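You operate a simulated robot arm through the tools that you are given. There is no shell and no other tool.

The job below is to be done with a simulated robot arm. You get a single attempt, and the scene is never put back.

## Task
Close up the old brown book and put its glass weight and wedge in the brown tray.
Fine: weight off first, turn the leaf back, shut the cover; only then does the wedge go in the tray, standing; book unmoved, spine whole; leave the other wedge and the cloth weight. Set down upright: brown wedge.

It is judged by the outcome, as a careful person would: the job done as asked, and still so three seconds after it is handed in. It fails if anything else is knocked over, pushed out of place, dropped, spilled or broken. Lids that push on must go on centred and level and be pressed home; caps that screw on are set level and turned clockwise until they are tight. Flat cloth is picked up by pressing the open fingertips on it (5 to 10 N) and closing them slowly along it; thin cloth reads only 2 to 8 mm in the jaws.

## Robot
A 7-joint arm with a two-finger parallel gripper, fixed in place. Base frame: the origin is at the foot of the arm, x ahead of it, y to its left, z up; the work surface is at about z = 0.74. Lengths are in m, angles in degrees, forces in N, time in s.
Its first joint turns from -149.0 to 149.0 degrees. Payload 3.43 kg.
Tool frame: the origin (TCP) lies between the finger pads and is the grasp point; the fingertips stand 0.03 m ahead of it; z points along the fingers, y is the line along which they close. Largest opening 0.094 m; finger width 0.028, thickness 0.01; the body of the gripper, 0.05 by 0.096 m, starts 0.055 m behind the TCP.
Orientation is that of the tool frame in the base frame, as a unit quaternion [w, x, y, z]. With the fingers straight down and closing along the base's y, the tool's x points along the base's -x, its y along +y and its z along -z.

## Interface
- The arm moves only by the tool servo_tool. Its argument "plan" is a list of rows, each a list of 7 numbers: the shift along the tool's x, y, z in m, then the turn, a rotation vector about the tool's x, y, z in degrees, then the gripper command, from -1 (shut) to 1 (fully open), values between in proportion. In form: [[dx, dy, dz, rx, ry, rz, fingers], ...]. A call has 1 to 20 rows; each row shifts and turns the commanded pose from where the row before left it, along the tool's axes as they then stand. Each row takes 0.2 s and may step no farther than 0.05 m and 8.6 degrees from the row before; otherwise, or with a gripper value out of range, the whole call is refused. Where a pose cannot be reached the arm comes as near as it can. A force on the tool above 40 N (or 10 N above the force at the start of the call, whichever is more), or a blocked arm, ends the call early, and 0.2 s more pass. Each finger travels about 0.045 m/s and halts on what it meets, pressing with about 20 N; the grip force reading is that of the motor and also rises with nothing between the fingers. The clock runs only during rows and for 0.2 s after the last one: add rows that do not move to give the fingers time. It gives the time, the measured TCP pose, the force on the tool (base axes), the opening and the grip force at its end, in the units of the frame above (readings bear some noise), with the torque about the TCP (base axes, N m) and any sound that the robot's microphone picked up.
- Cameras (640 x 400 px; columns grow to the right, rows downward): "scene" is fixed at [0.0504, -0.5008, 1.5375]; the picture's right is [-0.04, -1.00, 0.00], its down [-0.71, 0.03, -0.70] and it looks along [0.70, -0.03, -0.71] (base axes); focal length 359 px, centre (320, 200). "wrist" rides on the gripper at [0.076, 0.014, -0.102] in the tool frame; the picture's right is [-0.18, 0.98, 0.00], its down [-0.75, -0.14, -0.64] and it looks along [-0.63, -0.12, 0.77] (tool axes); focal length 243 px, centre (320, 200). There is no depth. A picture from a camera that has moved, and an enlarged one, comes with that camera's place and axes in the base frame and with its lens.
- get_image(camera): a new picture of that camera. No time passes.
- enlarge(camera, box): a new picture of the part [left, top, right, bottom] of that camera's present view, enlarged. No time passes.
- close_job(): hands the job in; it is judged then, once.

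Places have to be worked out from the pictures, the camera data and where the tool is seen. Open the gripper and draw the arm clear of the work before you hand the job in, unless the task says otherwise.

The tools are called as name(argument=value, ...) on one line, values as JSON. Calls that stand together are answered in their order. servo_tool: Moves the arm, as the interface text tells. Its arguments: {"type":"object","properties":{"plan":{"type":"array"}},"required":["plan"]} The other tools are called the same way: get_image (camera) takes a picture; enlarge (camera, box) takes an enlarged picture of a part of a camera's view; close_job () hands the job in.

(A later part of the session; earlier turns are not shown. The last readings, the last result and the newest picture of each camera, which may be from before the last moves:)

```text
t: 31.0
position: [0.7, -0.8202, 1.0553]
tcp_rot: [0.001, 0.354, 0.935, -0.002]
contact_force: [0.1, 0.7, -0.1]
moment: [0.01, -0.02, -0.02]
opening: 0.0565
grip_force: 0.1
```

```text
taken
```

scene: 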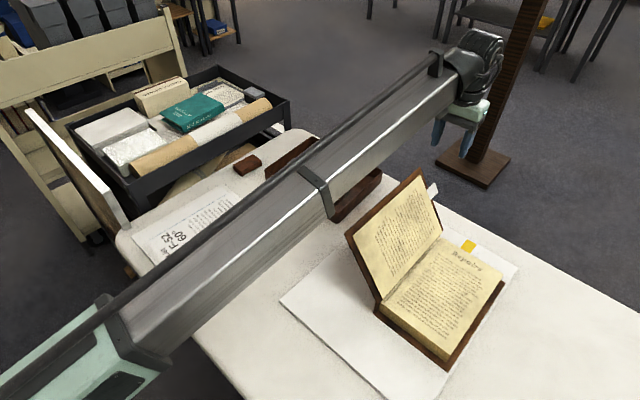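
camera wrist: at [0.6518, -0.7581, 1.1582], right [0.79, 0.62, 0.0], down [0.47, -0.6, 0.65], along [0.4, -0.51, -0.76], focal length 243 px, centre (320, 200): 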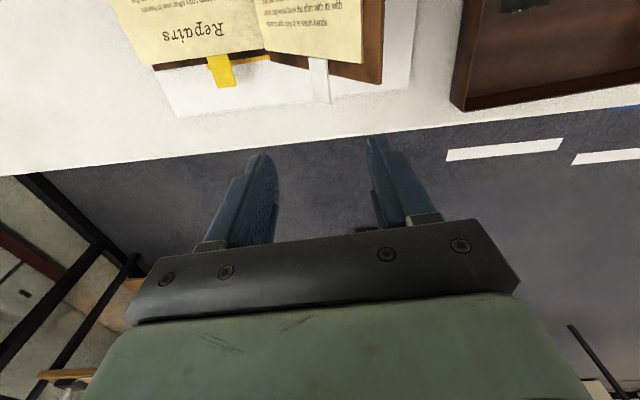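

The arm reaches r = 1.078 at this height. I'll zoom on the tab from here to fix its position.

enlarge(camera="wrist", box=[260, 20, 400, 120])

enlarge(camera="scene", box=[410, 165, 450, 205])

```text
4.00 times, centred on (330, 70) of wrist
camera zoom: at [0.6518, -0.7581, 1.1582], right [0.79, 0.62, 0.0], down [0.47, -0.6, 0.65], along [0.4, -0.51, -0.76], focal length 970 px, centre (280, 720)
```

zoom: 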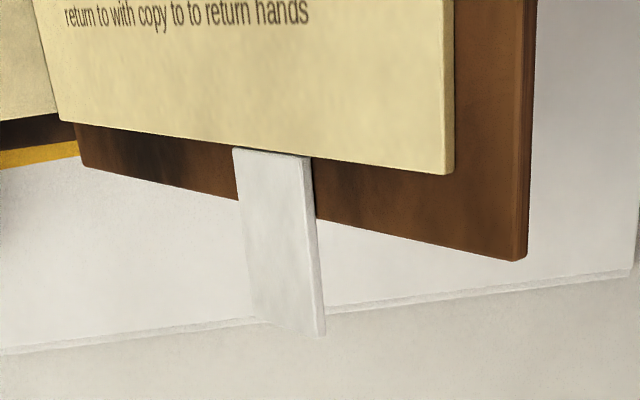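

```text
10.00 times, centred on (430, 185) of scene
camera zoom: at [0.0504, -0.5008, 1.5375], right [-0.04, -1.0, 0.0], down [-0.71, 0.03, -0.7], along [0.7, -0.03, -0.71], focal length 3594 px, centre (-780, 350)
```

zoom: 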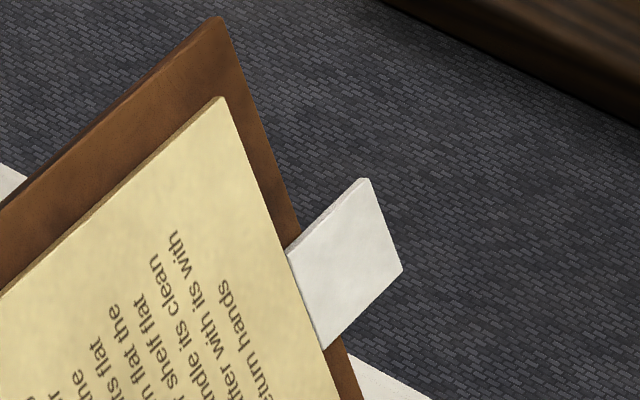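

The tab is now fixed: its outer edge runs from about (0.711,-0.819,0.917) to (0.698,-0.830,0.898), and the cover corner is at (0.720,-0.774,0.965). I'll tilt the tool 30° to match the leaf plane and stand off along it.

servo_tool(plan=[[0, 0, 0, 0, 0, 3, 0.1], [0, 0, 0, 7.5, 0, 0, 0.1], [0, 0, 0, 7.5, 0, 0, 0.1], [0, 0, 0, 7.5, 0, 0, 0.1], [0, 0, 0, 7.5, 0, 0, 0.1], [-0.0016, 0.037, 0.005, 0, 0, 0, 0.1], [-0.0016, 0.037, 0.005, 0, 0, 0, 0.1], [0, 0, 0, 0, 0, 0, 0.1], [0, 0, 0, 0, 0, 0, 0.1]])

get_image(camera="wrist")

enlarge(camera="scene", box=[380, 60, 520, 220])

```text
t: 33.0
position: [0.7425, -0.7817, 1.0081]
tcp_rot: [-0.097, 0.366, 0.894, -0.241]
contact_force: [0.9, -0.5, 0.3]
moment: [-0.04, -0.01, 0.01]
opening: 0.0517
grip_force: 0.1
```

```text
taken
camera wrist: at [0.7322, -0.6818, 1.0889], right [0.73, 0.48, -0.49], down [0.68, -0.38, 0.63], along [0.11, -0.79, -0.6], focal length 243 px, centre (320, 200)
```

wrist: 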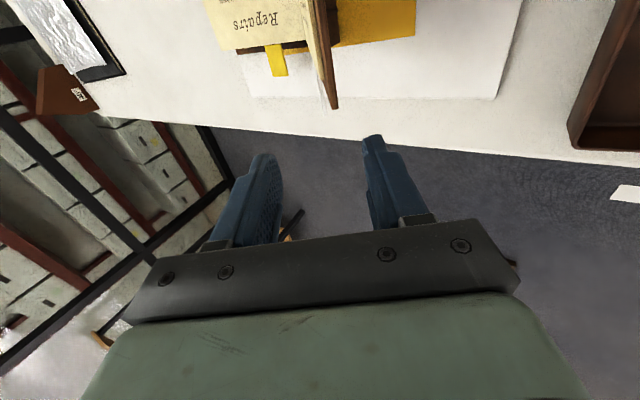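

```text
2.50 times, centred on (450, 140) of scene
camera zoom: at [0.0504, -0.5008, 1.5375], right [-0.04, -1.0, 0.0], down [-0.71, 0.03, -0.7], along [0.7, -0.03, -0.71], focal length 898 px, centre (-5, 350)
```

zoom: 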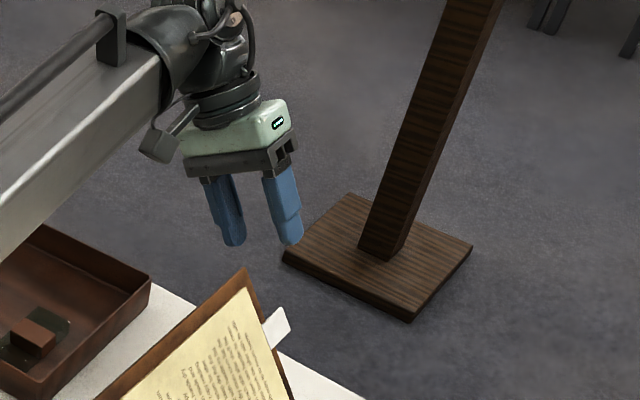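

The pose was reached and the leaf is seen edge-on between the fingers. I'll zoom on it to check centring.

enlarge(camera="wrist", box=[260, 20, 400, 160])

```text
2.86 times, centred on (330, 90) of wrist
camera zoom: at [0.7322, -0.6818, 1.0889], right [0.73, 0.48, -0.49], down [0.68, -0.38, 0.63], along [0.11, -0.79, -0.6], focal length 693 px, centre (291, 514)
```

zoom: 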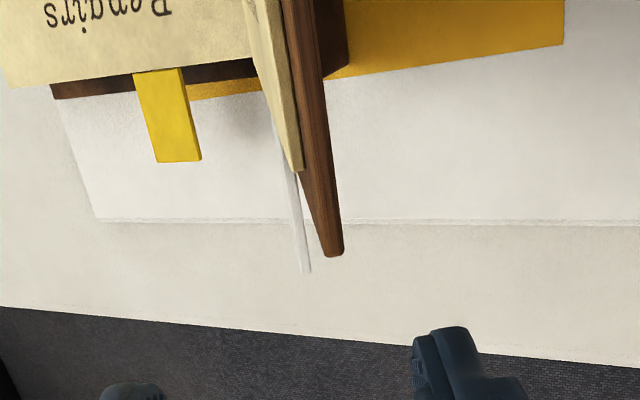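

The tab tip sits at tool x ≈ -2 mm, y ≈ +3 mm, and 10–13 cm ahead along the fingers. I'll advance along the leaf plane, leaving the gripper body just short of the cover corner.

servo_tool(plan=[[0, 0.003, 0.03, 0, 0, 0, 0.1], [0, 0, 0.03, 0, 0, 0, 0.1], [0, 0, 0.02, 0, 0, 0, 0.1], [0, 0, 0.012, 0, 0, 0, 0.1], [0, 0, 0, 0, 0, 0, 0.1]])

get_image(camera="wrist")

enlarge(camera="scene", box=[390, 110, 480, 210])

```text
t: 34.2
position: [0.7133, -0.8138, 0.9266]
tcp_rot: [-0.097, 0.365, 0.894, -0.241]
contact_force: [0.3, -1.1, -0.3]
moment: [0.02, 0.02, 0.04]
opening: 0.0518
grip_force: 0.1
```

```text
taken
camera wrist: at [0.7021, -0.7141, 1.0082], right [0.73, 0.48, -0.49], down [0.68, -0.38, 0.63], along [0.11, -0.79, -0.6], focal length 243 px, centre (320, 200)
```

wrist: 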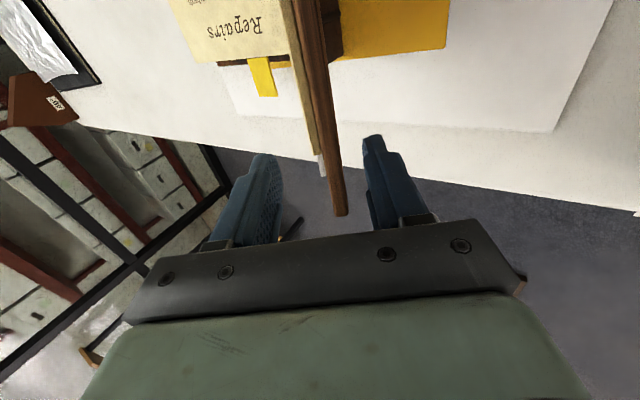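

```text
4.00 times, centred on (435, 160) of scene
camera zoom: at [0.0504, -0.5008, 1.5375], right [-0.04, -1.0, 0.0], down [-0.71, 0.03, -0.7], along [0.7, -0.03, -0.71], focal length 1437 px, centre (-140, 360)
```

zoom: 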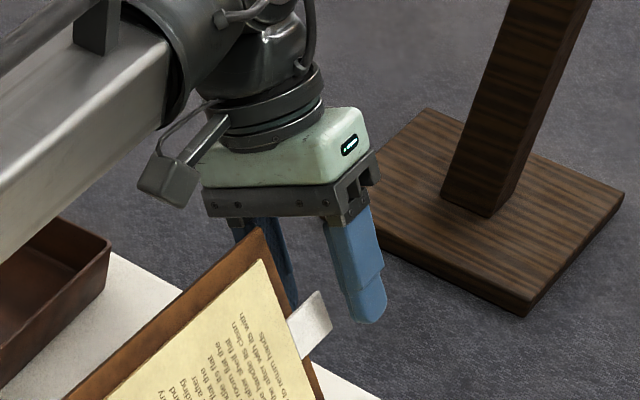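

The tab is centred between the fingers, with the tips about 19 mm past its upper edge, and nothing is touching. I'll close slowly on it.

servo_tool(plan=[[0, 0, 0, 0, 0, 0, -0.2], [0, 0, 0, 0, 0, 0, -0.5], [0, 0, 0, 0, 0, 0, -0.7], [0, 0, 0, 0, 0, 0, -0.85], [0, 0, 0, 0, 0, 0, -1], [0, 0, 0, 0, 0, 0, -1], [0, 0, 0, 0, 0, 0, -1]])

get_image(camera="wrist")

enlarge(camera="scene", box=[390, 110, 480, 210])

```text
t: 35.8
position: [0.7136, -0.8143, 0.9285]
tcp_rot: [-0.096, 0.366, 0.894, -0.241]
contact_force: [-1.6, -2.7, 1.4]
moment: [-0.42, 0.19, -0.21]
opening: 0.0041
grip_force: 20.6
```

```text
taken
camera wrist: at [0.7021, -0.7141, 1.0084], right [0.73, 0.48, -0.49], down [0.68, -0.38, 0.63], along [0.11, -0.79, -0.6], focal length 243 px, centre (320, 200)
```

wrist: 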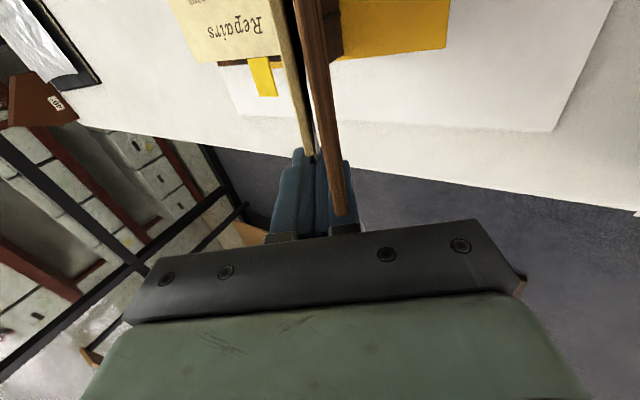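

```text
4.00 times, centred on (435, 160) of scene
camera zoom: at [0.0504, -0.5008, 1.5375], right [-0.04, -1.0, 0.0], down [-0.71, 0.03, -0.7], along [0.7, -0.03, -0.71], focal length 1437 px, centre (-140, 360)
```

zoom: 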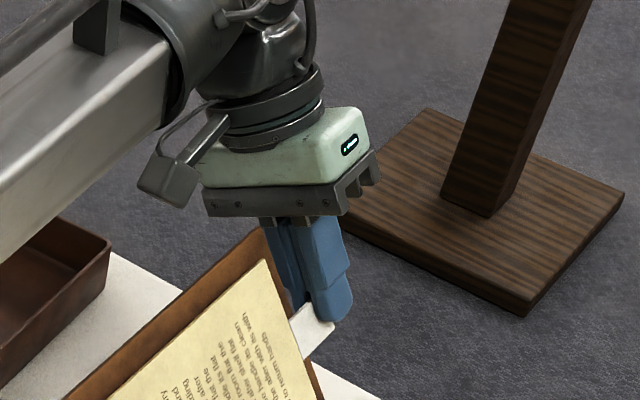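

The tab is pinched at 4 mm opening and the leaf already stands slightly off the cover. I triangulate the hinge head at (0.630,-0.8425,0.809), so I'll swing the tab about that axis a few degrees at a time, watching the force.

servo_tool(plan=[[0, -0.01, 0.0001, -4, 0, 0, -1], [0, -0.01, 0.0001, -4, 0, 0, -1], [0, -0.01, 0.0001, -4, 0, 0, -1], [0, -0.01, 0.0001, -4, 0, 0, -1], [0, 0, 0, 0, 0, 0, -1]])

enlarge(camera="scene", box=[340, 110, 520, 310])

get_image(camera="wrist")

```text
t: 37.0
position: [0.6859, -0.8394, 0.9426]
tcp_rot: [-0.045, 0.376, 0.919, -0.113]
contact_force: [-3.1, -2.3, 0.5]
moment: [-0.23, 0.31, 0.07]
opening: 0.0034
grip_force: 19.8
```

```text
2.00 times, centred on (430, 210) of scene
camera zoom: at [0.0504, -0.5008, 1.5375], right [-0.04, -1.0, 0.0], down [-0.71, 0.03, -0.7], along [0.7, -0.03, -0.71], focal length 719 px, centre (100, 180)
```

zoom: 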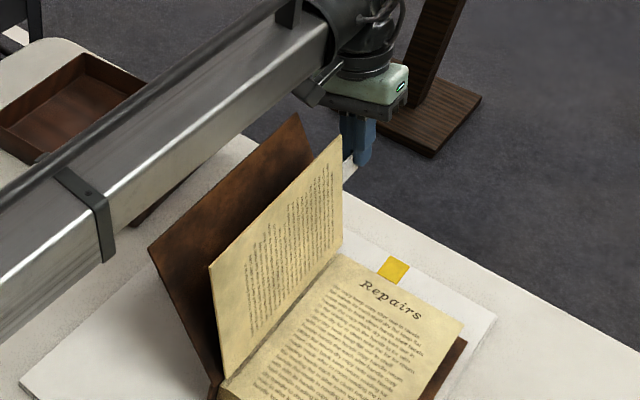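

```text
taken
camera wrist: at [0.6579, -0.7576, 1.04], right [0.8, 0.55, -0.24], down [0.55, -0.51, 0.66], along [0.24, -0.66, -0.71], focal length 243 px, centre (320, 200)
```

wrist: 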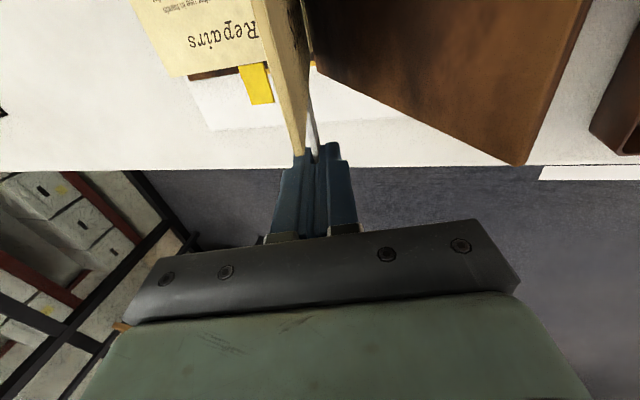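

The leaf follows smoothly at under 4 N. I'll continue the arc past vertical.

servo_tool(plan=[[0, -0.0125, 0.0002, -5, 0, 0, -1], [0, -0.0125, 0.0002, -5, 0, 0, -1], [0, -0.0125, 0.0002, -5, 0, 0, -1], [0, -0.0125, 0.0002, -5, 0, 0, -1], [0, -0.0125, 0.0002, -5, 0, 0, -1], [0, 0, 0, 0, 0, 0, -1]])

enlarge(camera="scene", box=[340, 110, 520, 310])

get_image(camera="wrist")

```text
t: 38.4
position: [0.646, -0.8851, 0.9486]
tcp_rot: [0.038, 0.376, 0.922, 0.088]
contact_force: [-3.2, 2.2, -12.0]
moment: [-0.49, 0.14, -0.34]
opening: 0.0031
grip_force: 19.7
```

```text
2.00 times, centred on (430, 210) of scene
camera zoom: at [0.0504, -0.5008, 1.5375], right [-0.04, -1.0, 0.0], down [-0.71, 0.03, -0.7], along [0.7, -0.03, -0.71], focal length 719 px, centre (100, 180)
```

zoom: 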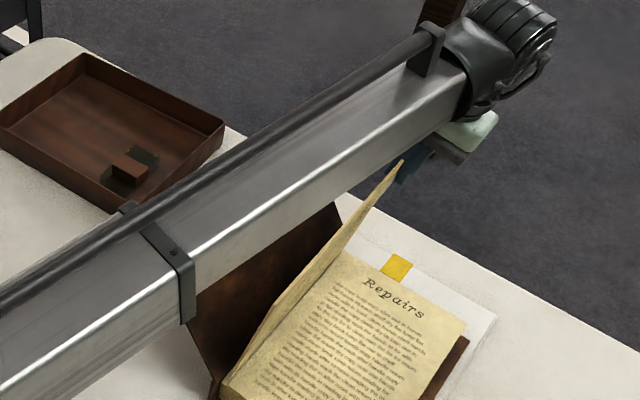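

```text
taken
camera wrist: at [0.5864, -0.8347, 1.0518], right [0.81, 0.56, 0.19], down [0.35, -0.71, 0.61], along [0.47, -0.42, -0.77], focal length 243 px, centre (320, 200)
```

wrist: 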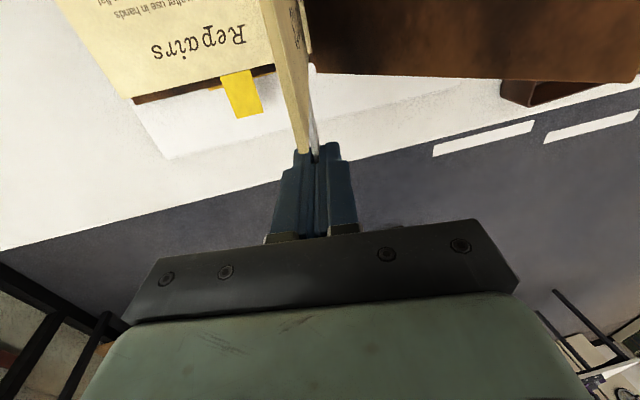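

The leaf is just past vertical, with a slight 12 N pull outward along it. I'll ease inward a little and carry on a few more degrees.

servo_tool(plan=[[0, 0, 0.002, 0, 0, 0, -1], [0, -0.0125, 0.0008, -5, 0, 0, -1], [0, -0.0125, 0.0008, -5, 0, 0, -1], [0, -0.0125, 0.0008, -5, 0, 0, -1], [0, 0, 0, 0, 0, 0, -1]])

enlarge(camera="scene", box=[340, 110, 520, 310])

get_image(camera="wrist")

```text
t: 39.6
position: [0.6204, -0.9102, 0.9337]
tcp_rot: [0.087, 0.368, 0.902, 0.207]
contact_force: [3.4, -3.0, -7.0]
moment: [-0.31, 0.31, -0.04]
opening: 0.0031
grip_force: 20.5
```

```text
2.00 times, centred on (430, 210) of scene
camera zoom: at [0.0504, -0.5008, 1.5375], right [-0.04, -1.0, 0.0], down [-0.71, 0.03, -0.7], along [0.7, -0.03, -0.71], focal length 719 px, centre (100, 180)
```

zoom: 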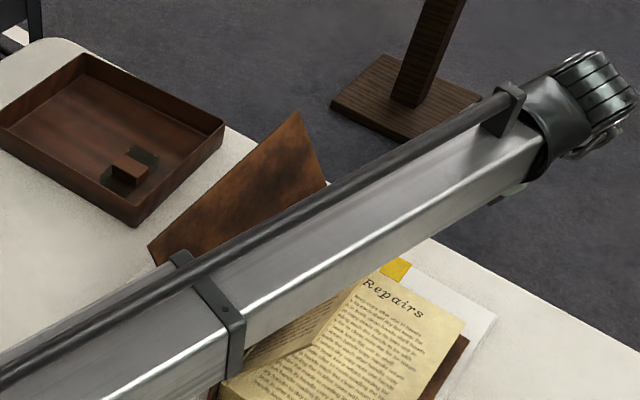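

```text
taken
camera wrist: at [0.543, -0.8783, 1.0323], right [0.75, 0.5, 0.43], down [0.25, -0.82, 0.52], along [0.61, -0.28, -0.74], focal length 243 px, centre (320, 200)
```

wrist: 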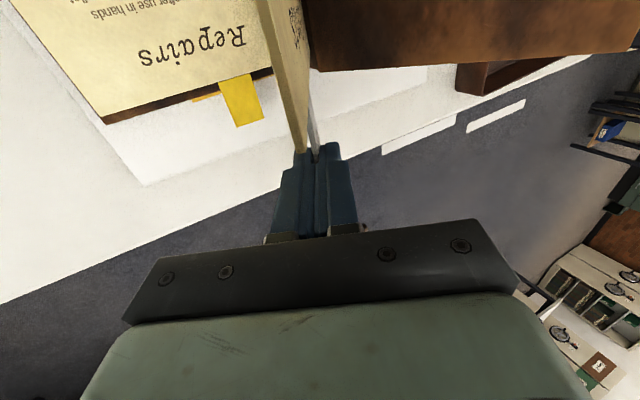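

The leaf is now about 23° past vertical, and tilting the wrist further would bring the forearm near the leaf. I'll loosen the fingers slightly so the tab leans on the front finger, then lower it along the arc.

servo_tool(plan=[[0, 0, 0, 0, 0, 0, -0.8], [0, 0, 0, 0, 0, 0, -0.6], [0, 0, 0, 0, 0, 0, -0.45], [0, 0, 0, 0, 0, 0, -0.45]])

get_image(camera="wrist")

enlarge(camera="scene", box=[340, 110, 560, 360])

```text
t: 40.6
position: [0.6204, -0.9088, 0.9341]
tcp_rot: [0.086, 0.367, 0.903, 0.207]
contact_force: [-0.1, -0.7, 0.9]
moment: [-0.01, -0.01, -0.02]
opening: 0.0256
grip_force: 0.5
```

```text
taken
camera wrist: at [0.5425, -0.8777, 1.0327], right [0.75, 0.5, 0.43], down [0.25, -0.82, 0.52], along [0.61, -0.28, -0.74], focal length 243 px, centre (320, 200)
```

wrist: 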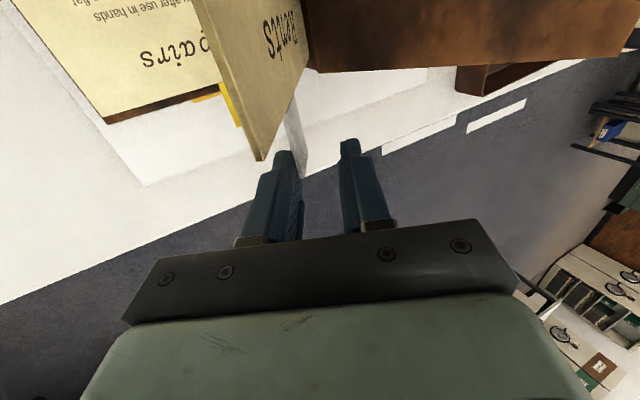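

```text
1.60 times, centred on (450, 235) of scene
camera zoom: at [0.0504, -0.5008, 1.5375], right [-0.04, -1.0, 0.0], down [-0.71, 0.03, -0.7], along [0.7, -0.03, -0.71], focal length 575 px, centre (112, 144)
```

zoom: 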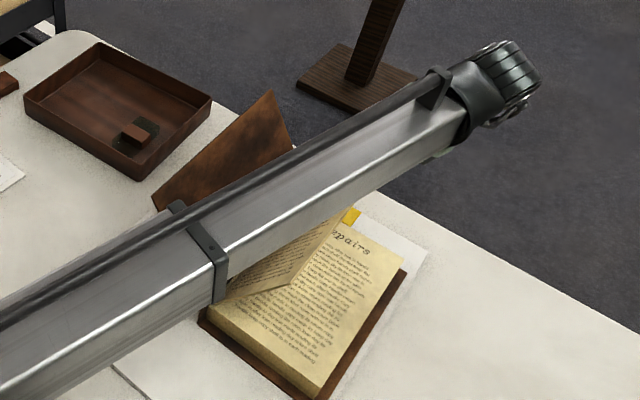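

The tab now leans on the front finger as intended. I'll lower it along the arc while untilting the wrist.

servo_tool(plan=[[0, -0.0165, -0.0003, 2, 0, 0, -0.45], [0, -0.0168, 0.0057, 2, 0, 0, -0.45], [0, -0.0149, 0.0102, 2, 0, 0, -0.45], [0, -0.013, 0.0123, 2, 0, 0, -0.45], [0, 0, 0, 0, 0, 0, -0.45]])

get_image(camera="wrist")

enlarge(camera="scene", box=[340, 110, 560, 360])

```text
t: 41.8
position: [0.5873, -0.9423, 0.8829]
tcp_rot: [0.061, 0.373, 0.915, 0.143]
contact_force: [0.1, -0.7, -0.3]
moment: [0.0, -0.03, 0.0]
opening: 0.026
grip_force: 0.1
```

```text
taken
camera wrist: at [0.5195, -0.9002, 0.9853], right [0.79, 0.54, 0.3], down [0.3, -0.76, 0.57], along [0.54, -0.36, -0.76], focal length 243 px, centre (320, 200)
```

wrist: 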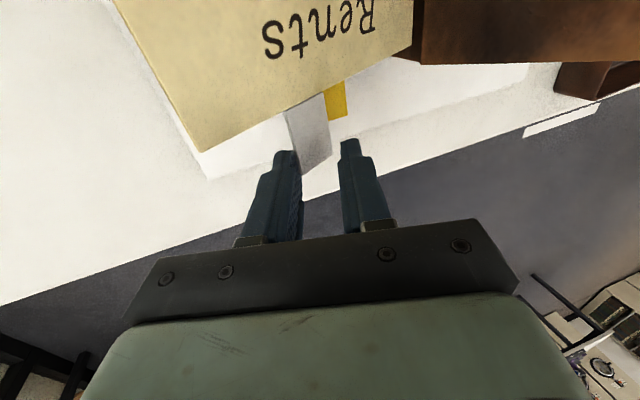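

```text
1.60 times, centred on (450, 235) of scene
camera zoom: at [0.0504, -0.5008, 1.5375], right [-0.04, -1.0, 0.0], down [-0.71, 0.03, -0.7], along [0.7, -0.03, -0.71], focal length 575 px, centre (112, 144)
```

zoom: 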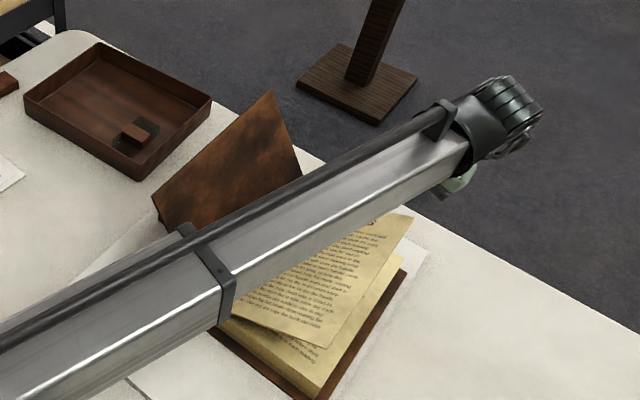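

The leaf is coming down steadily with no measurable force. I'll keep going.

servo_tool(plan=[[0, -0.0106, 0.0133, 2, 0, 0, -0.45], [0, -0.0095, 0.0149, 2, 0, 0, -0.45], [0, -0.0078, 0.0145, 2, 0, 0, -0.45], [0, 0, 0, 0, 0, 0, -0.45]])

get_image(camera="wrist")

enlarge(camera="scene", box=[340, 110, 560, 360])

```text
t: 42.8
position: [0.5784, -0.9535, 0.835]
tcp_rot: [0.041, 0.376, 0.921, 0.095]
contact_force: [0.6, -1.0, -0.3]
moment: [-0.03, -0.03, 0.01]
opening: 0.0258
grip_force: 0.0
```

```text
taken
camera wrist: at [0.5172, -0.9046, 0.9381], right [0.8, 0.56, 0.2], down [0.35, -0.72, 0.6], along [0.48, -0.41, -0.77], focal length 243 px, centre (320, 200)
```

wrist: 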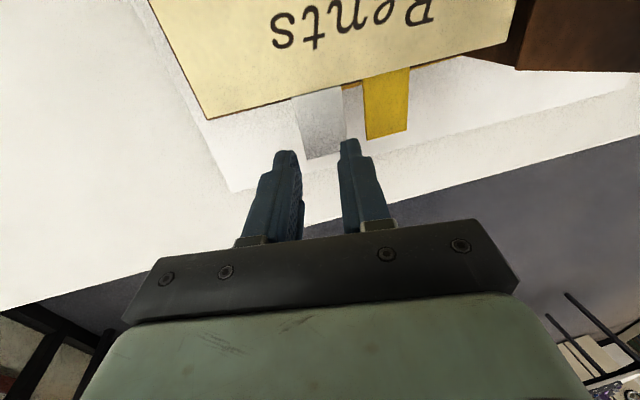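

```text
1.60 times, centred on (450, 235) of scene
camera zoom: at [0.0504, -0.5008, 1.5375], right [-0.04, -1.0, 0.0], down [-0.71, 0.03, -0.7], along [0.7, -0.03, -0.71], focal length 575 px, centre (112, 144)
```

zoom: 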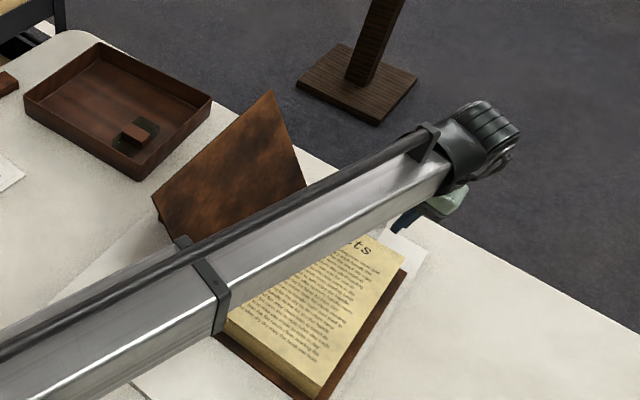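

The leaf has turned back and lies flat, showing the "Rents" page, and the tab is free of the fingers. I'll rise vertically and inspect.

servo_tool(plan=[[0, 0.0042, -0.0195, 0, 0, 0, -0.45], [0, 0.0083, -0.039, 0, 0, 0, -0.45], [0, 0.0083, -0.039, 0, 0, 0, -0.45], [0, 0.0083, -0.039, 0, 0, 0, -0.45], [0, 0.0083, -0.039, 0, 0, 0, -0.45], [0, 0.0083, -0.039, 0, 0, 0, -0.45], [0, 0.0083, -0.039, 0, 0, 0, -0.45], [0, 0, 0, 6, 0, 0, -0.45], [0, 0, 0, 6, 0, 0, -0.45]])

get_image(camera="wrist")

get_image(camera="scene")

```text
t: 44.8
position: [0.5758, -0.9531, 1.0949]
tcp_rot: [0.0, 0.378, 0.926, -0.002]
contact_force: [-1.2, 0.7, 0.1]
moment: [0.01, -0.04, -0.03]
opening: 0.026
grip_force: 0.0
```

```text
taken
camera wrist: at [0.5299, -0.8874, 1.197], right [0.82, 0.57, 0.0], down [0.44, -0.63, 0.65], along [0.37, -0.53, -0.76], focal length 243 px, centre (320, 200)
```

wrist: 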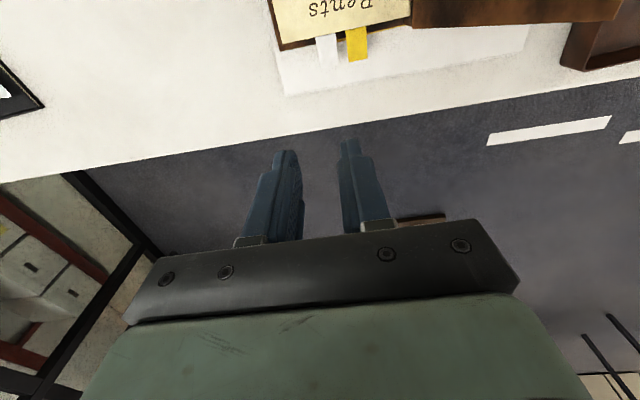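

```text
taken
```

scene: 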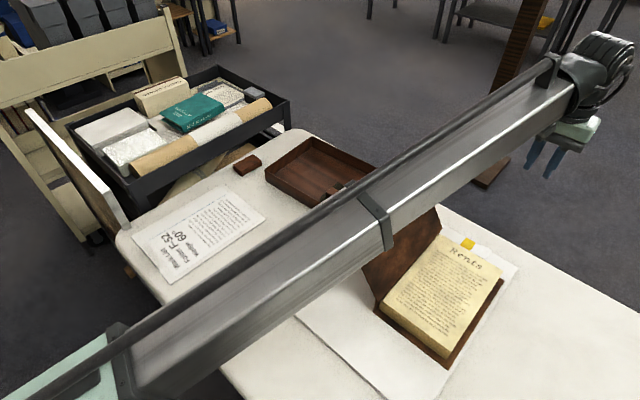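

The leaf now lies flat over the text block, with its white tab beside the yellow one. Next is the cover: I'll move to a viewpoint on the tail side to see the wedge's profile and the cover edge-on.

servo_tool(plan=[[0.0378, 0.0277, 0, 0, 0, 0, 0], [0.0378, 0.0277, 0, 0, 0, 0, 0], [0.0378, 0.0277, 0, 0, 0, 0, 0], [0.0378, 0.0277, 0, 0, 0, 0, 0], [0.0378, 0.0277, 0, 0, 0, 0, 0], [0.0378, 0.0277, 0, 0, 0, 0, 0], [0.0378, 0.0277, 0, 0, 0, 0, 0], [0.0378, 0.0277, 0, 0, 0, 0, 0], [0.0378, 0.0277, 0, 0, 0, 0, 0], [0.0378, 0.0277, 0, 0, 0, 0, 0], [0, 0, 0, 0, 0, 0, 0]])

get_image(camera="wrist")

enlarge(camera="scene", box=[330, 150, 530, 380])

```text
t: 47.2
position: [0.4995, -0.4878, 1.0896]
tcp_rot: [0.001, 0.378, 0.926, -0.002]
contact_force: [0.1, 0.1, 0.0]
moment: [0.02, 0.0, -0.01]
opening: 0.0473
grip_force: 0.1
```

```text
taken
camera wrist: at [0.4544, -0.4222, 1.1919], right [0.82, 0.57, 0.0], down [0.44, -0.63, 0.65], along [0.37, -0.53, -0.76], focal length 243 px, centre (320, 200)
```

wrist: 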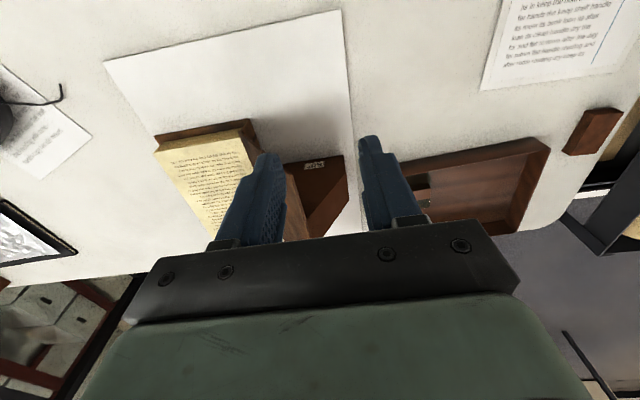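

```text
1.74 times, centred on (430, 265) of scene
camera zoom: at [0.0504, -0.5008, 1.5375], right [-0.04, -1.0, 0.0], down [-0.71, 0.03, -0.7], along [0.7, -0.03, -0.71], focal length 625 px, centre (129, 87)
```

zoom: 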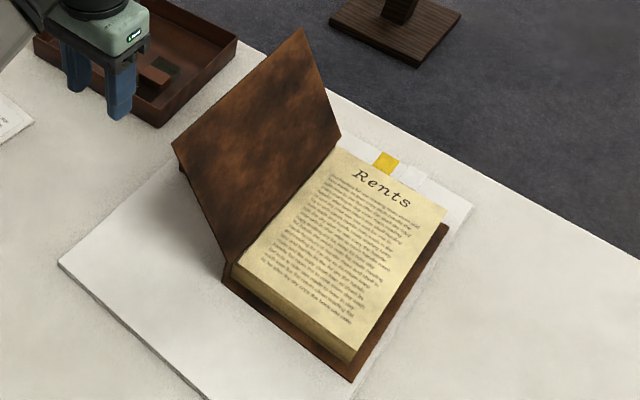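

enlarge(camera="wrist", box=[240, 110, 380, 250])

enlarge(camera="wrist", box=[140, 90, 380, 260])

```text
2.86 times, centred on (310, 180) of wrist
camera zoom: at [0.4544, -0.4222, 1.1919], right [0.82, 0.57, 0.0], down [0.44, -0.63, 0.65], along [0.37, -0.53, -0.76], focal length 693 px, centre (349, 257)
```

zoom: 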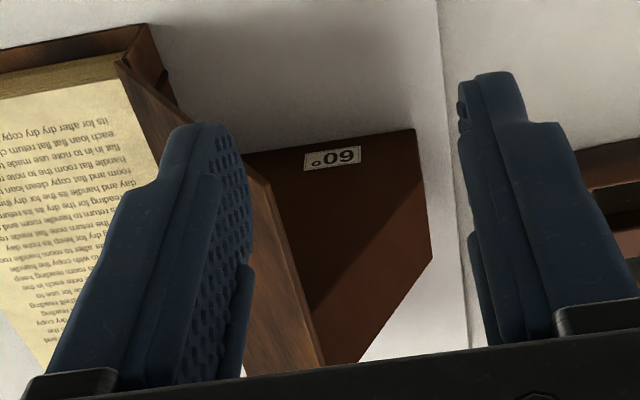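

```text
2.35 times, centred on (260, 175) of wrist
camera zoom: at [0.4544, -0.4222, 1.1919], right [0.82, 0.57, 0.0], down [0.44, -0.63, 0.65], along [0.37, -0.53, -0.76], focal length 571 px, centre (461, 259)
```

zoom: 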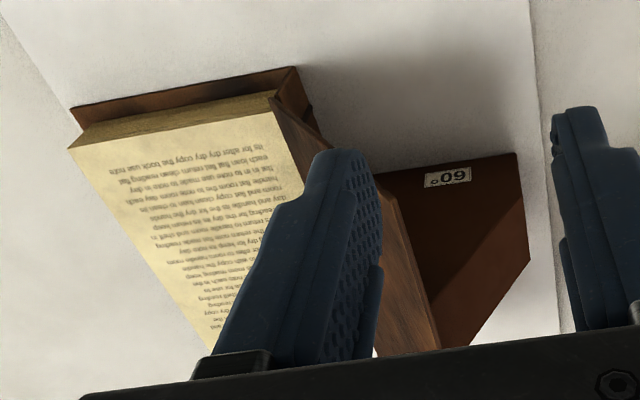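

The fingers hide part of it. I'll shift the viewpoint forward and toward the book.

servo_tool(plan=[[-0.035, -0.03, 0, 0, 0, 0, 0], [-0.035, -0.03, 0, 0, 0, 0, 0], [-0.025, 0, -0.02, 0, 0, 0, 0], [0, 0, 0, 0, 0, 0, 0]])

get_image(camera="wrist")

enlarge(camera="wrist", box=[240, 40, 440, 200])

```text
t: 48.2
position: [0.5231, -0.5955, 1.1129]
tcp_rot: [0.002, 0.378, 0.926, -0.001]
contact_force: [0.0, -0.1, -0.1]
moment: [0.03, -0.01, -0.01]
opening: 0.047
grip_force: 0.1
```

```text
taken
camera wrist: at [0.4785, -0.5303, 1.2152], right [0.82, 0.57, 0.0], down [0.44, -0.63, 0.65], along [0.37, -0.53, -0.76], focal length 243 px, centre (320, 200)
```

wrist: 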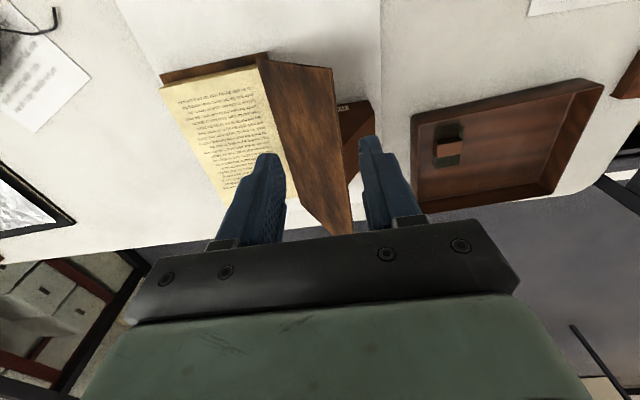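

```text
2.50 times, centred on (340, 120) of wrist
camera zoom: at [0.4785, -0.5303, 1.2152], right [0.82, 0.57, 0.0], down [0.44, -0.63, 0.65], along [0.37, -0.53, -0.76], focal length 606 px, centre (270, 400)
```

zoom: 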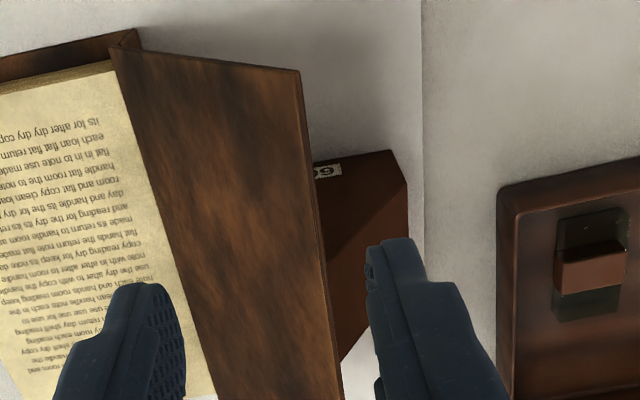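

I now have the wedge's shape: 65 mm wide along the spine (s from -0.16 to -0.095 relative to the hinge head), back face upright, ridge near the cover top. I'll pinch the cover's fore edge on the tail side, clear of the wedge, so I'm tilting 30° and standing off along the cover plane.

servo_tool(plan=[[0, 0, 0, 7.5, 0, 0, 0], [0, 0, 0, 7.5, 0, 0, 0], [0, 0, 0, 7.5, 0, 0, 0], [0, 0, 0, 7.5, 0, 0, 0], [-0.0098, 0.0284, 0.0079, 0, 0, 0, 0], [-0.0098, 0.0284, 0.0079, 0, 0, 0, 0], [-0.0098, 0.0284, 0.0079, 0, 0, 0, 0], [0, 0, 0, 0, 0, 0, 0]])

get_image(camera="wrist")

enlarge(camera="wrist", box=[240, 50, 400, 200])

enlarge(camera="scene", box=[320, 110, 520, 310])

```text
t: 50.0
position: [0.5884, -0.5742, 1.0478]
tcp_rot: [-0.095, 0.365, 0.894, -0.242]
contact_force: [0.2, 0.4, 0.9]
moment: [0.0, 0.02, 0.0]
opening: 0.0471
grip_force: 0.0
```

```text
taken
camera wrist: at [0.5775, -0.474, 1.1296], right [0.73, 0.48, -0.49], down [0.68, -0.38, 0.63], along [0.11, -0.79, -0.6], focal length 243 px, centre (320, 200)
```

wrist: 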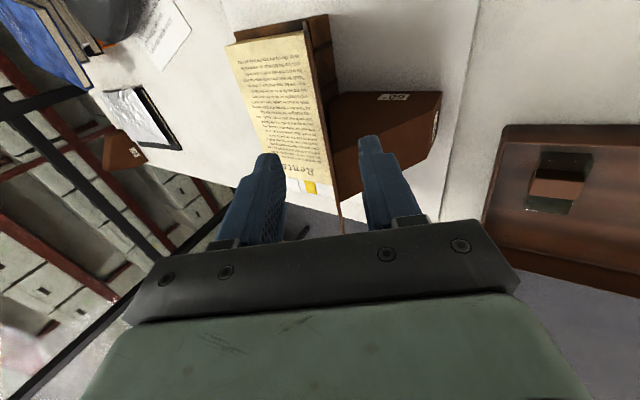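

```text
2.67 times, centred on (320, 125) of wrist
camera zoom: at [0.5775, -0.474, 1.1296], right [0.73, 0.48, -0.49], down [0.68, -0.38, 0.63], along [0.11, -0.79, -0.6], focal length 647 px, centre (320, 400)
```

zoom: 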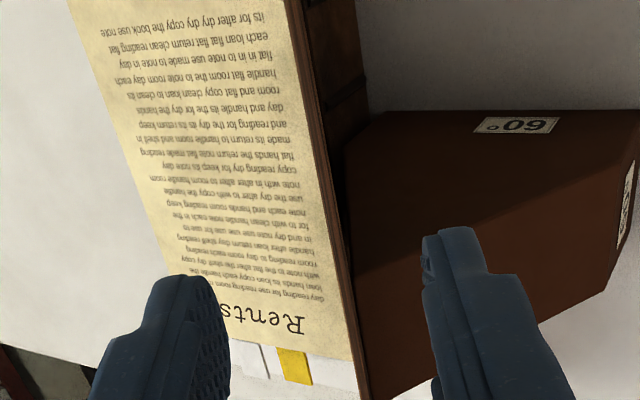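

```text
2.00 times, centred on (420, 210) of scene
camera zoom: at [0.0504, -0.5008, 1.5375], right [-0.04, -1.0, 0.0], down [-0.71, 0.03, -0.7], along [0.7, -0.03, -0.71], focal length 719 px, centre (120, 180)
```

zoom: 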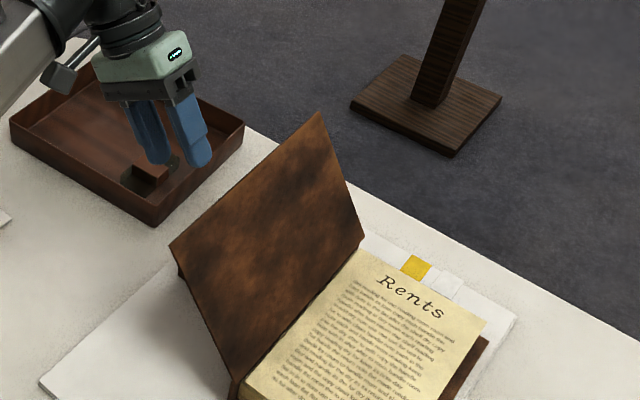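

The cover is edge-on between the fingers, about 2 mm off centre, and the pinch point is clear of the wedge. I'll advance down the cover plane to straddle its fore edge.

servo_tool(plan=[[0, 0.002, 0.03, 0, 0, 0, 0], [0, 0, 0.03, 0, 0, 0, 0], [0, 0, 0.02, 0, 0, 0, 0], [0, 0, 0.01, 0, 0, 0, 0], [0, 0, 0, 0, 0, 0, 0]])

get_image(camera="wrist")

enlarge(camera="scene", box=[320, 140, 440, 260])

```text
t: 51.2
position: [0.5614, -0.606, 0.9711]
tcp_rot: [-0.096, 0.366, 0.893, -0.242]
contact_force: [-0.4, 0.1, -0.1]
moment: [0.01, -0.03, 0.02]
opening: 0.0469
grip_force: 0.0
```

```text
taken
camera wrist: at [0.5491, -0.5059, 1.0517], right [0.73, 0.48, -0.49], down [0.68, -0.38, 0.63], along [0.11, -0.79, -0.6], focal length 243 px, centre (320, 200)
```

wrist: 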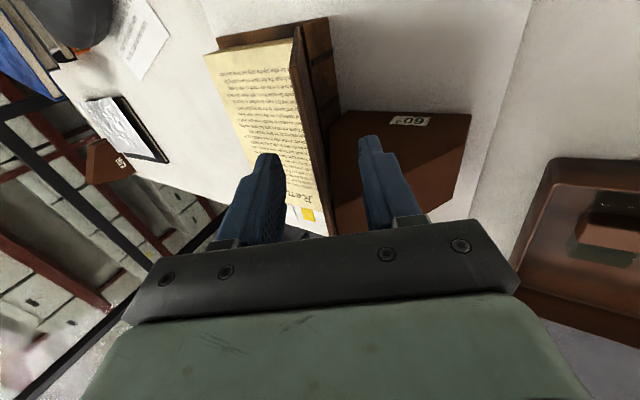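

```text
3.33 times, centred on (380, 200) of scene
camera zoom: at [0.0504, -0.5008, 1.5375], right [-0.04, -1.0, 0.0], down [-0.71, 0.03, -0.7], along [0.7, -0.03, -0.71], focal length 1198 px, centre (120, 200)
```

zoom: 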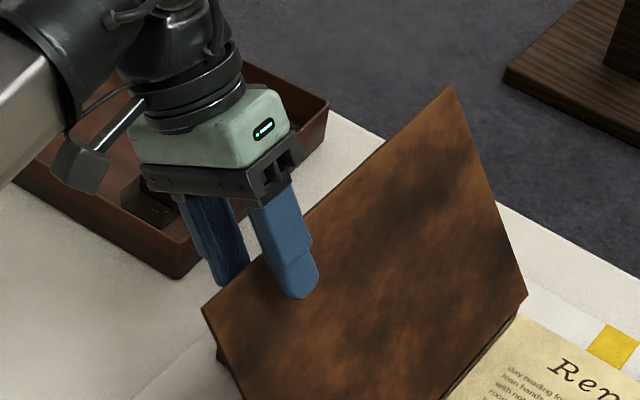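

The fingers straddle the cover's fore edge. I'll close slowly on the board.

servo_tool(plan=[[0, 0, 0, 0, 0, 0, -0.3], [0, 0, 0, 0, 0, 0, -0.5], [0, 0, 0, 0, 0, 0, -0.7], [0, 0, 0, 0, 0, 0, -0.85], [0, 0, 0, 0, 0, 0, -1], [0, 0, 0, 0, 0, 0, -1]])

get_image(camera="wrist")

enlarge(camera="scene", box=[320, 140, 520, 340])

```text
t: 52.6
position: [0.5602, -0.6059, 0.9699]
tcp_rot: [-0.096, 0.365, 0.894, -0.242]
contact_force: [-0.9, -1.9, 1.5]
moment: [-0.27, 0.49, 0.23]
opening: 0.0057
grip_force: 19.7
```

```text
taken
camera wrist: at [0.5489, -0.506, 1.0521], right [0.73, 0.48, -0.49], down [0.68, -0.38, 0.63], along [0.11, -0.79, -0.6], focal length 243 px, centre (320, 200)
```

wrist: 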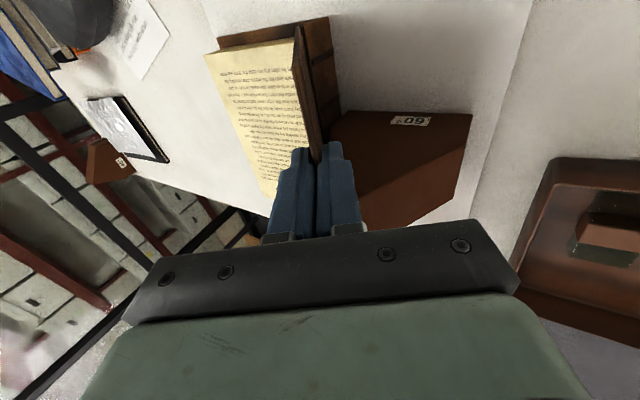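

```text
2.00 times, centred on (420, 240) of scene
camera zoom: at [0.0504, -0.5008, 1.5375], right [-0.04, -1.0, 0.0], down [-0.71, 0.03, -0.7], along [0.7, -0.03, -0.71], focal length 719 px, centre (120, 120)
```

zoom: 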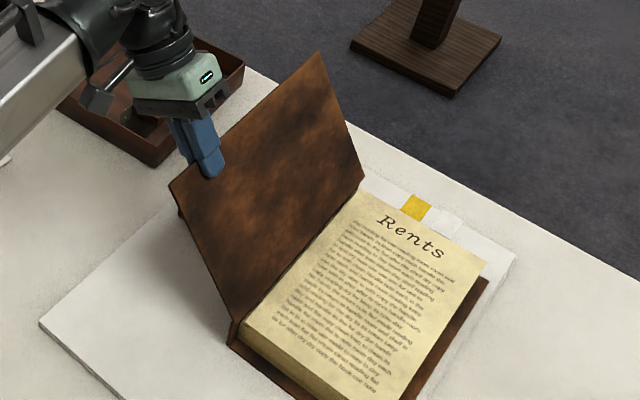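

The cover is held (5.7 mm board). I'll begin swinging it about its hinge (v +0.012, z 0.803) in small steps and watch for radial force.

servo_tool(plan=[[0, -0.0173, 0.0, -5, 0, 0, -1], [0, -0.0173, 0.0, -5, 0, 0, -1], [0, -0.0173, 0.0, -5, 0, 0, -1], [0, 0, 0, 0, 0, 0, -1]])

enlarge(camera="scene", box=[320, 140, 520, 340])

get_image(camera="wrist")

```text
t: 53.6
position: [0.527, -0.6396, 0.9934]
tcp_rot: [-0.047, 0.374, 0.918, -0.122]
contact_force: [-0.3, 6.7, 23.2]
moment: [-0.22, 0.48, -0.36]
opening: 0.0057
grip_force: 20.3
```

```text
2.00 times, centred on (420, 240) of scene
camera zoom: at [0.0504, -0.5008, 1.5375], right [-0.04, -1.0, 0.0], down [-0.71, 0.03, -0.7], along [0.7, -0.03, -0.71], focal length 719 px, centre (120, 120)
```

zoom: 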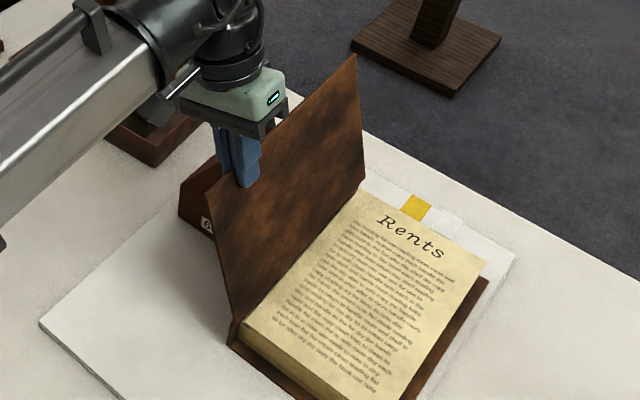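

```text
taken
camera wrist: at [0.4999, -0.5559, 1.0879], right [0.8, 0.55, -0.25], down [0.56, -0.5, 0.66], along [0.23, -0.67, -0.71], focal length 243 px, centre (320, 200)
```

wrist: 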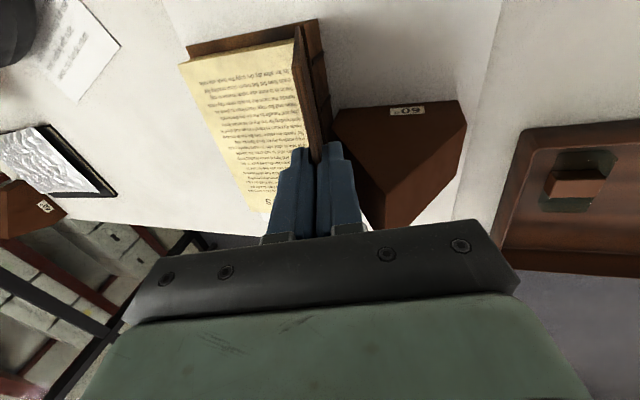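

The cover turned 15°, but I'm pressing about 23 N toward the hinge, so the true hinge is nearer the text block than I assumed. I'll relieve outward by 3.5 mm, correct the arc, and continue.

servo_tool(plan=[[0, 0, -0.0035, 0, 0, 0, -1], [0, 0, 0, 0, 0, 0, -1]])

```text
t: 54.2
position: [0.5286, -0.6399, 0.9956]
tcp_rot: [-0.048, 0.376, 0.917, -0.122]
contact_force: [-3.9, -3.1, -0.4]
moment: [-0.23, 0.4, -0.47]
opening: 0.0045
grip_force: 20.1
```

The force is back near zero. I'll continue with the corrected arc.

servo_tool(plan=[[0, -0.018, -0.001, -5, 0, 0, -1], [0, -0.018, -0.001, -5, 0, 0, -1], [0, -0.018, -0.001, -5, 0, 0, -1], [0, 0, 0, 0, 0, 0, -1]])

enlarge(camera="scene", box=[320, 140, 520, 340])

```text
t: 55.2
position: [0.4918, -0.6767, 1.0053]
tcp_rot: [0.002, 0.377, 0.926, -0.001]
contact_force: [-1.2, -1.5, -12.0]
moment: [-0.28, 0.32, -0.58]
opening: 0.0046
grip_force: 19.9
```

```text
2.00 times, centred on (420, 240) of scene
camera zoom: at [0.0504, -0.5008, 1.5375], right [-0.04, -1.0, 0.0], down [-0.71, 0.03, -0.7], along [0.7, -0.03, -0.71], focal length 719 px, centre (120, 120)
```

zoom: 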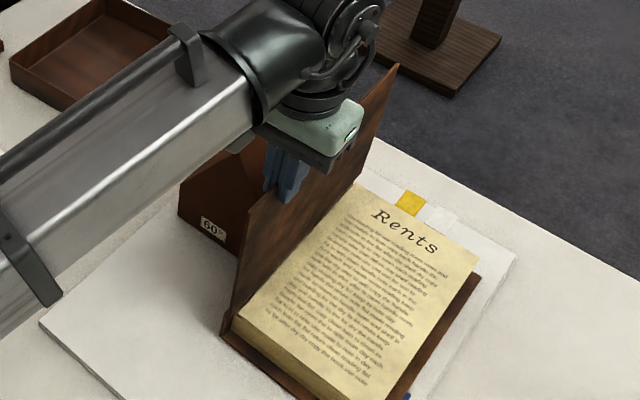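

There's now a 12 N upward pull and the book seems to have lifted or shifted slightly. I'll ease back toward the hinge and compare.

servo_tool(plan=[[0, 0, 0.003, 0, 0, 0, -1], [0, 0, 0, 0, 0, 0, -1]])

enlarge(camera="scene", box=[320, 140, 520, 340])

get_image(camera="scene")

get_image(camera="wrist")

```text
t: 55.8
position: [0.4912, -0.6769, 1.0033]
tcp_rot: [0.002, 0.378, 0.926, -0.001]
contact_force: [-1.3, 0.8, -11.0]
moment: [-0.02, 0.26, -0.49]
opening: 0.0044
grip_force: 19.5
```

```text
2.00 times, centred on (420, 240) of scene
camera zoom: at [0.0504, -0.5008, 1.5375], right [-0.04, -1.0, 0.0], down [-0.71, 0.03, -0.7], along [0.7, -0.03, -0.71], focal length 719 px, centre (120, 120)
```

zoom: 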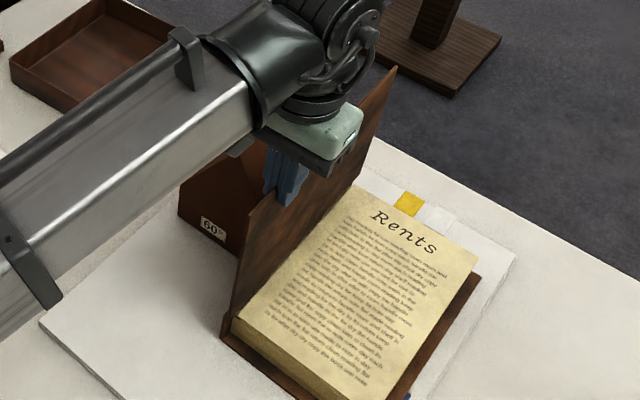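

```text
taken
```

scene: 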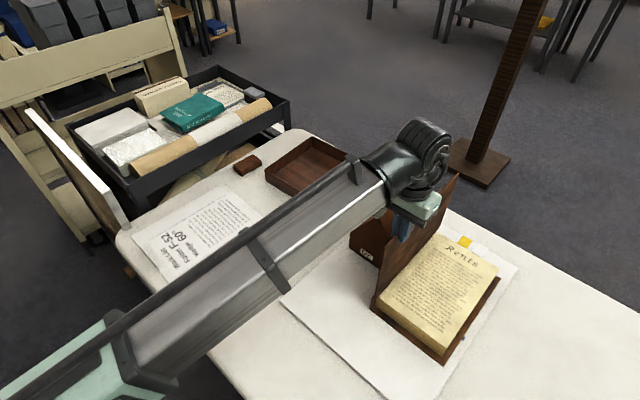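

```text
taken
camera wrist: at [0.4466, -0.6119, 1.1057], right [0.82, 0.57, 0.0], down [0.44, -0.63, 0.64], along [0.37, -0.53, -0.76], focal length 243 px, centre (320, 200)
```

wrist: 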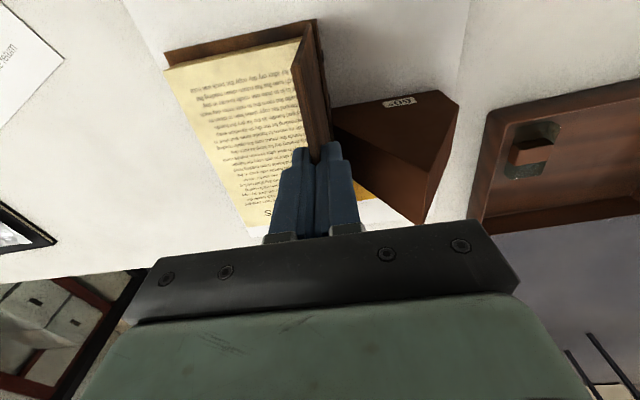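

The pull stays near 11 N even after lowering 2 mm, so I'm holding the spine side up slightly. I'll lower further until the pull disappears.

servo_tool(plan=[[0, 0, 0.003, 0, 0, 0, -1], [0, 0, 0, 0, 0, 0, -1]])

enlarge(camera="scene", box=[320, 140, 520, 340])

```text
t: 56.4
position: [0.491, -0.6769, 1.003]
tcp_rot: [0.003, 0.378, 0.926, -0.002]
contact_force: [-3.4, 1.9, 18.0]
moment: [0.19, 0.42, -0.54]
opening: 0.0045
grip_force: 20.3
```

```text
2.00 times, centred on (420, 240) of scene
camera zoom: at [0.0504, -0.5008, 1.5375], right [-0.04, -1.0, 0.0], down [-0.71, 0.03, -0.7], along [0.7, -0.03, -0.71], focal length 719 px, centre (120, 120)
```

zoom: 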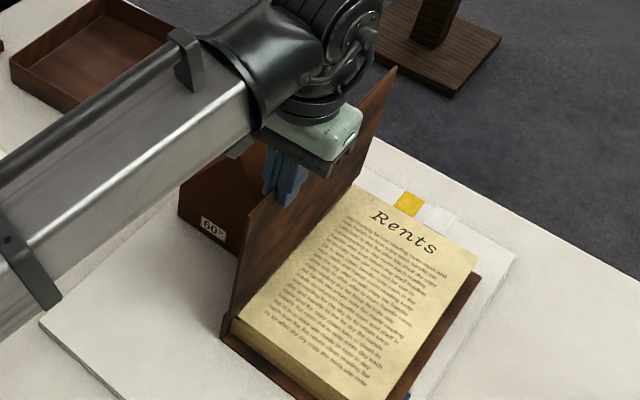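

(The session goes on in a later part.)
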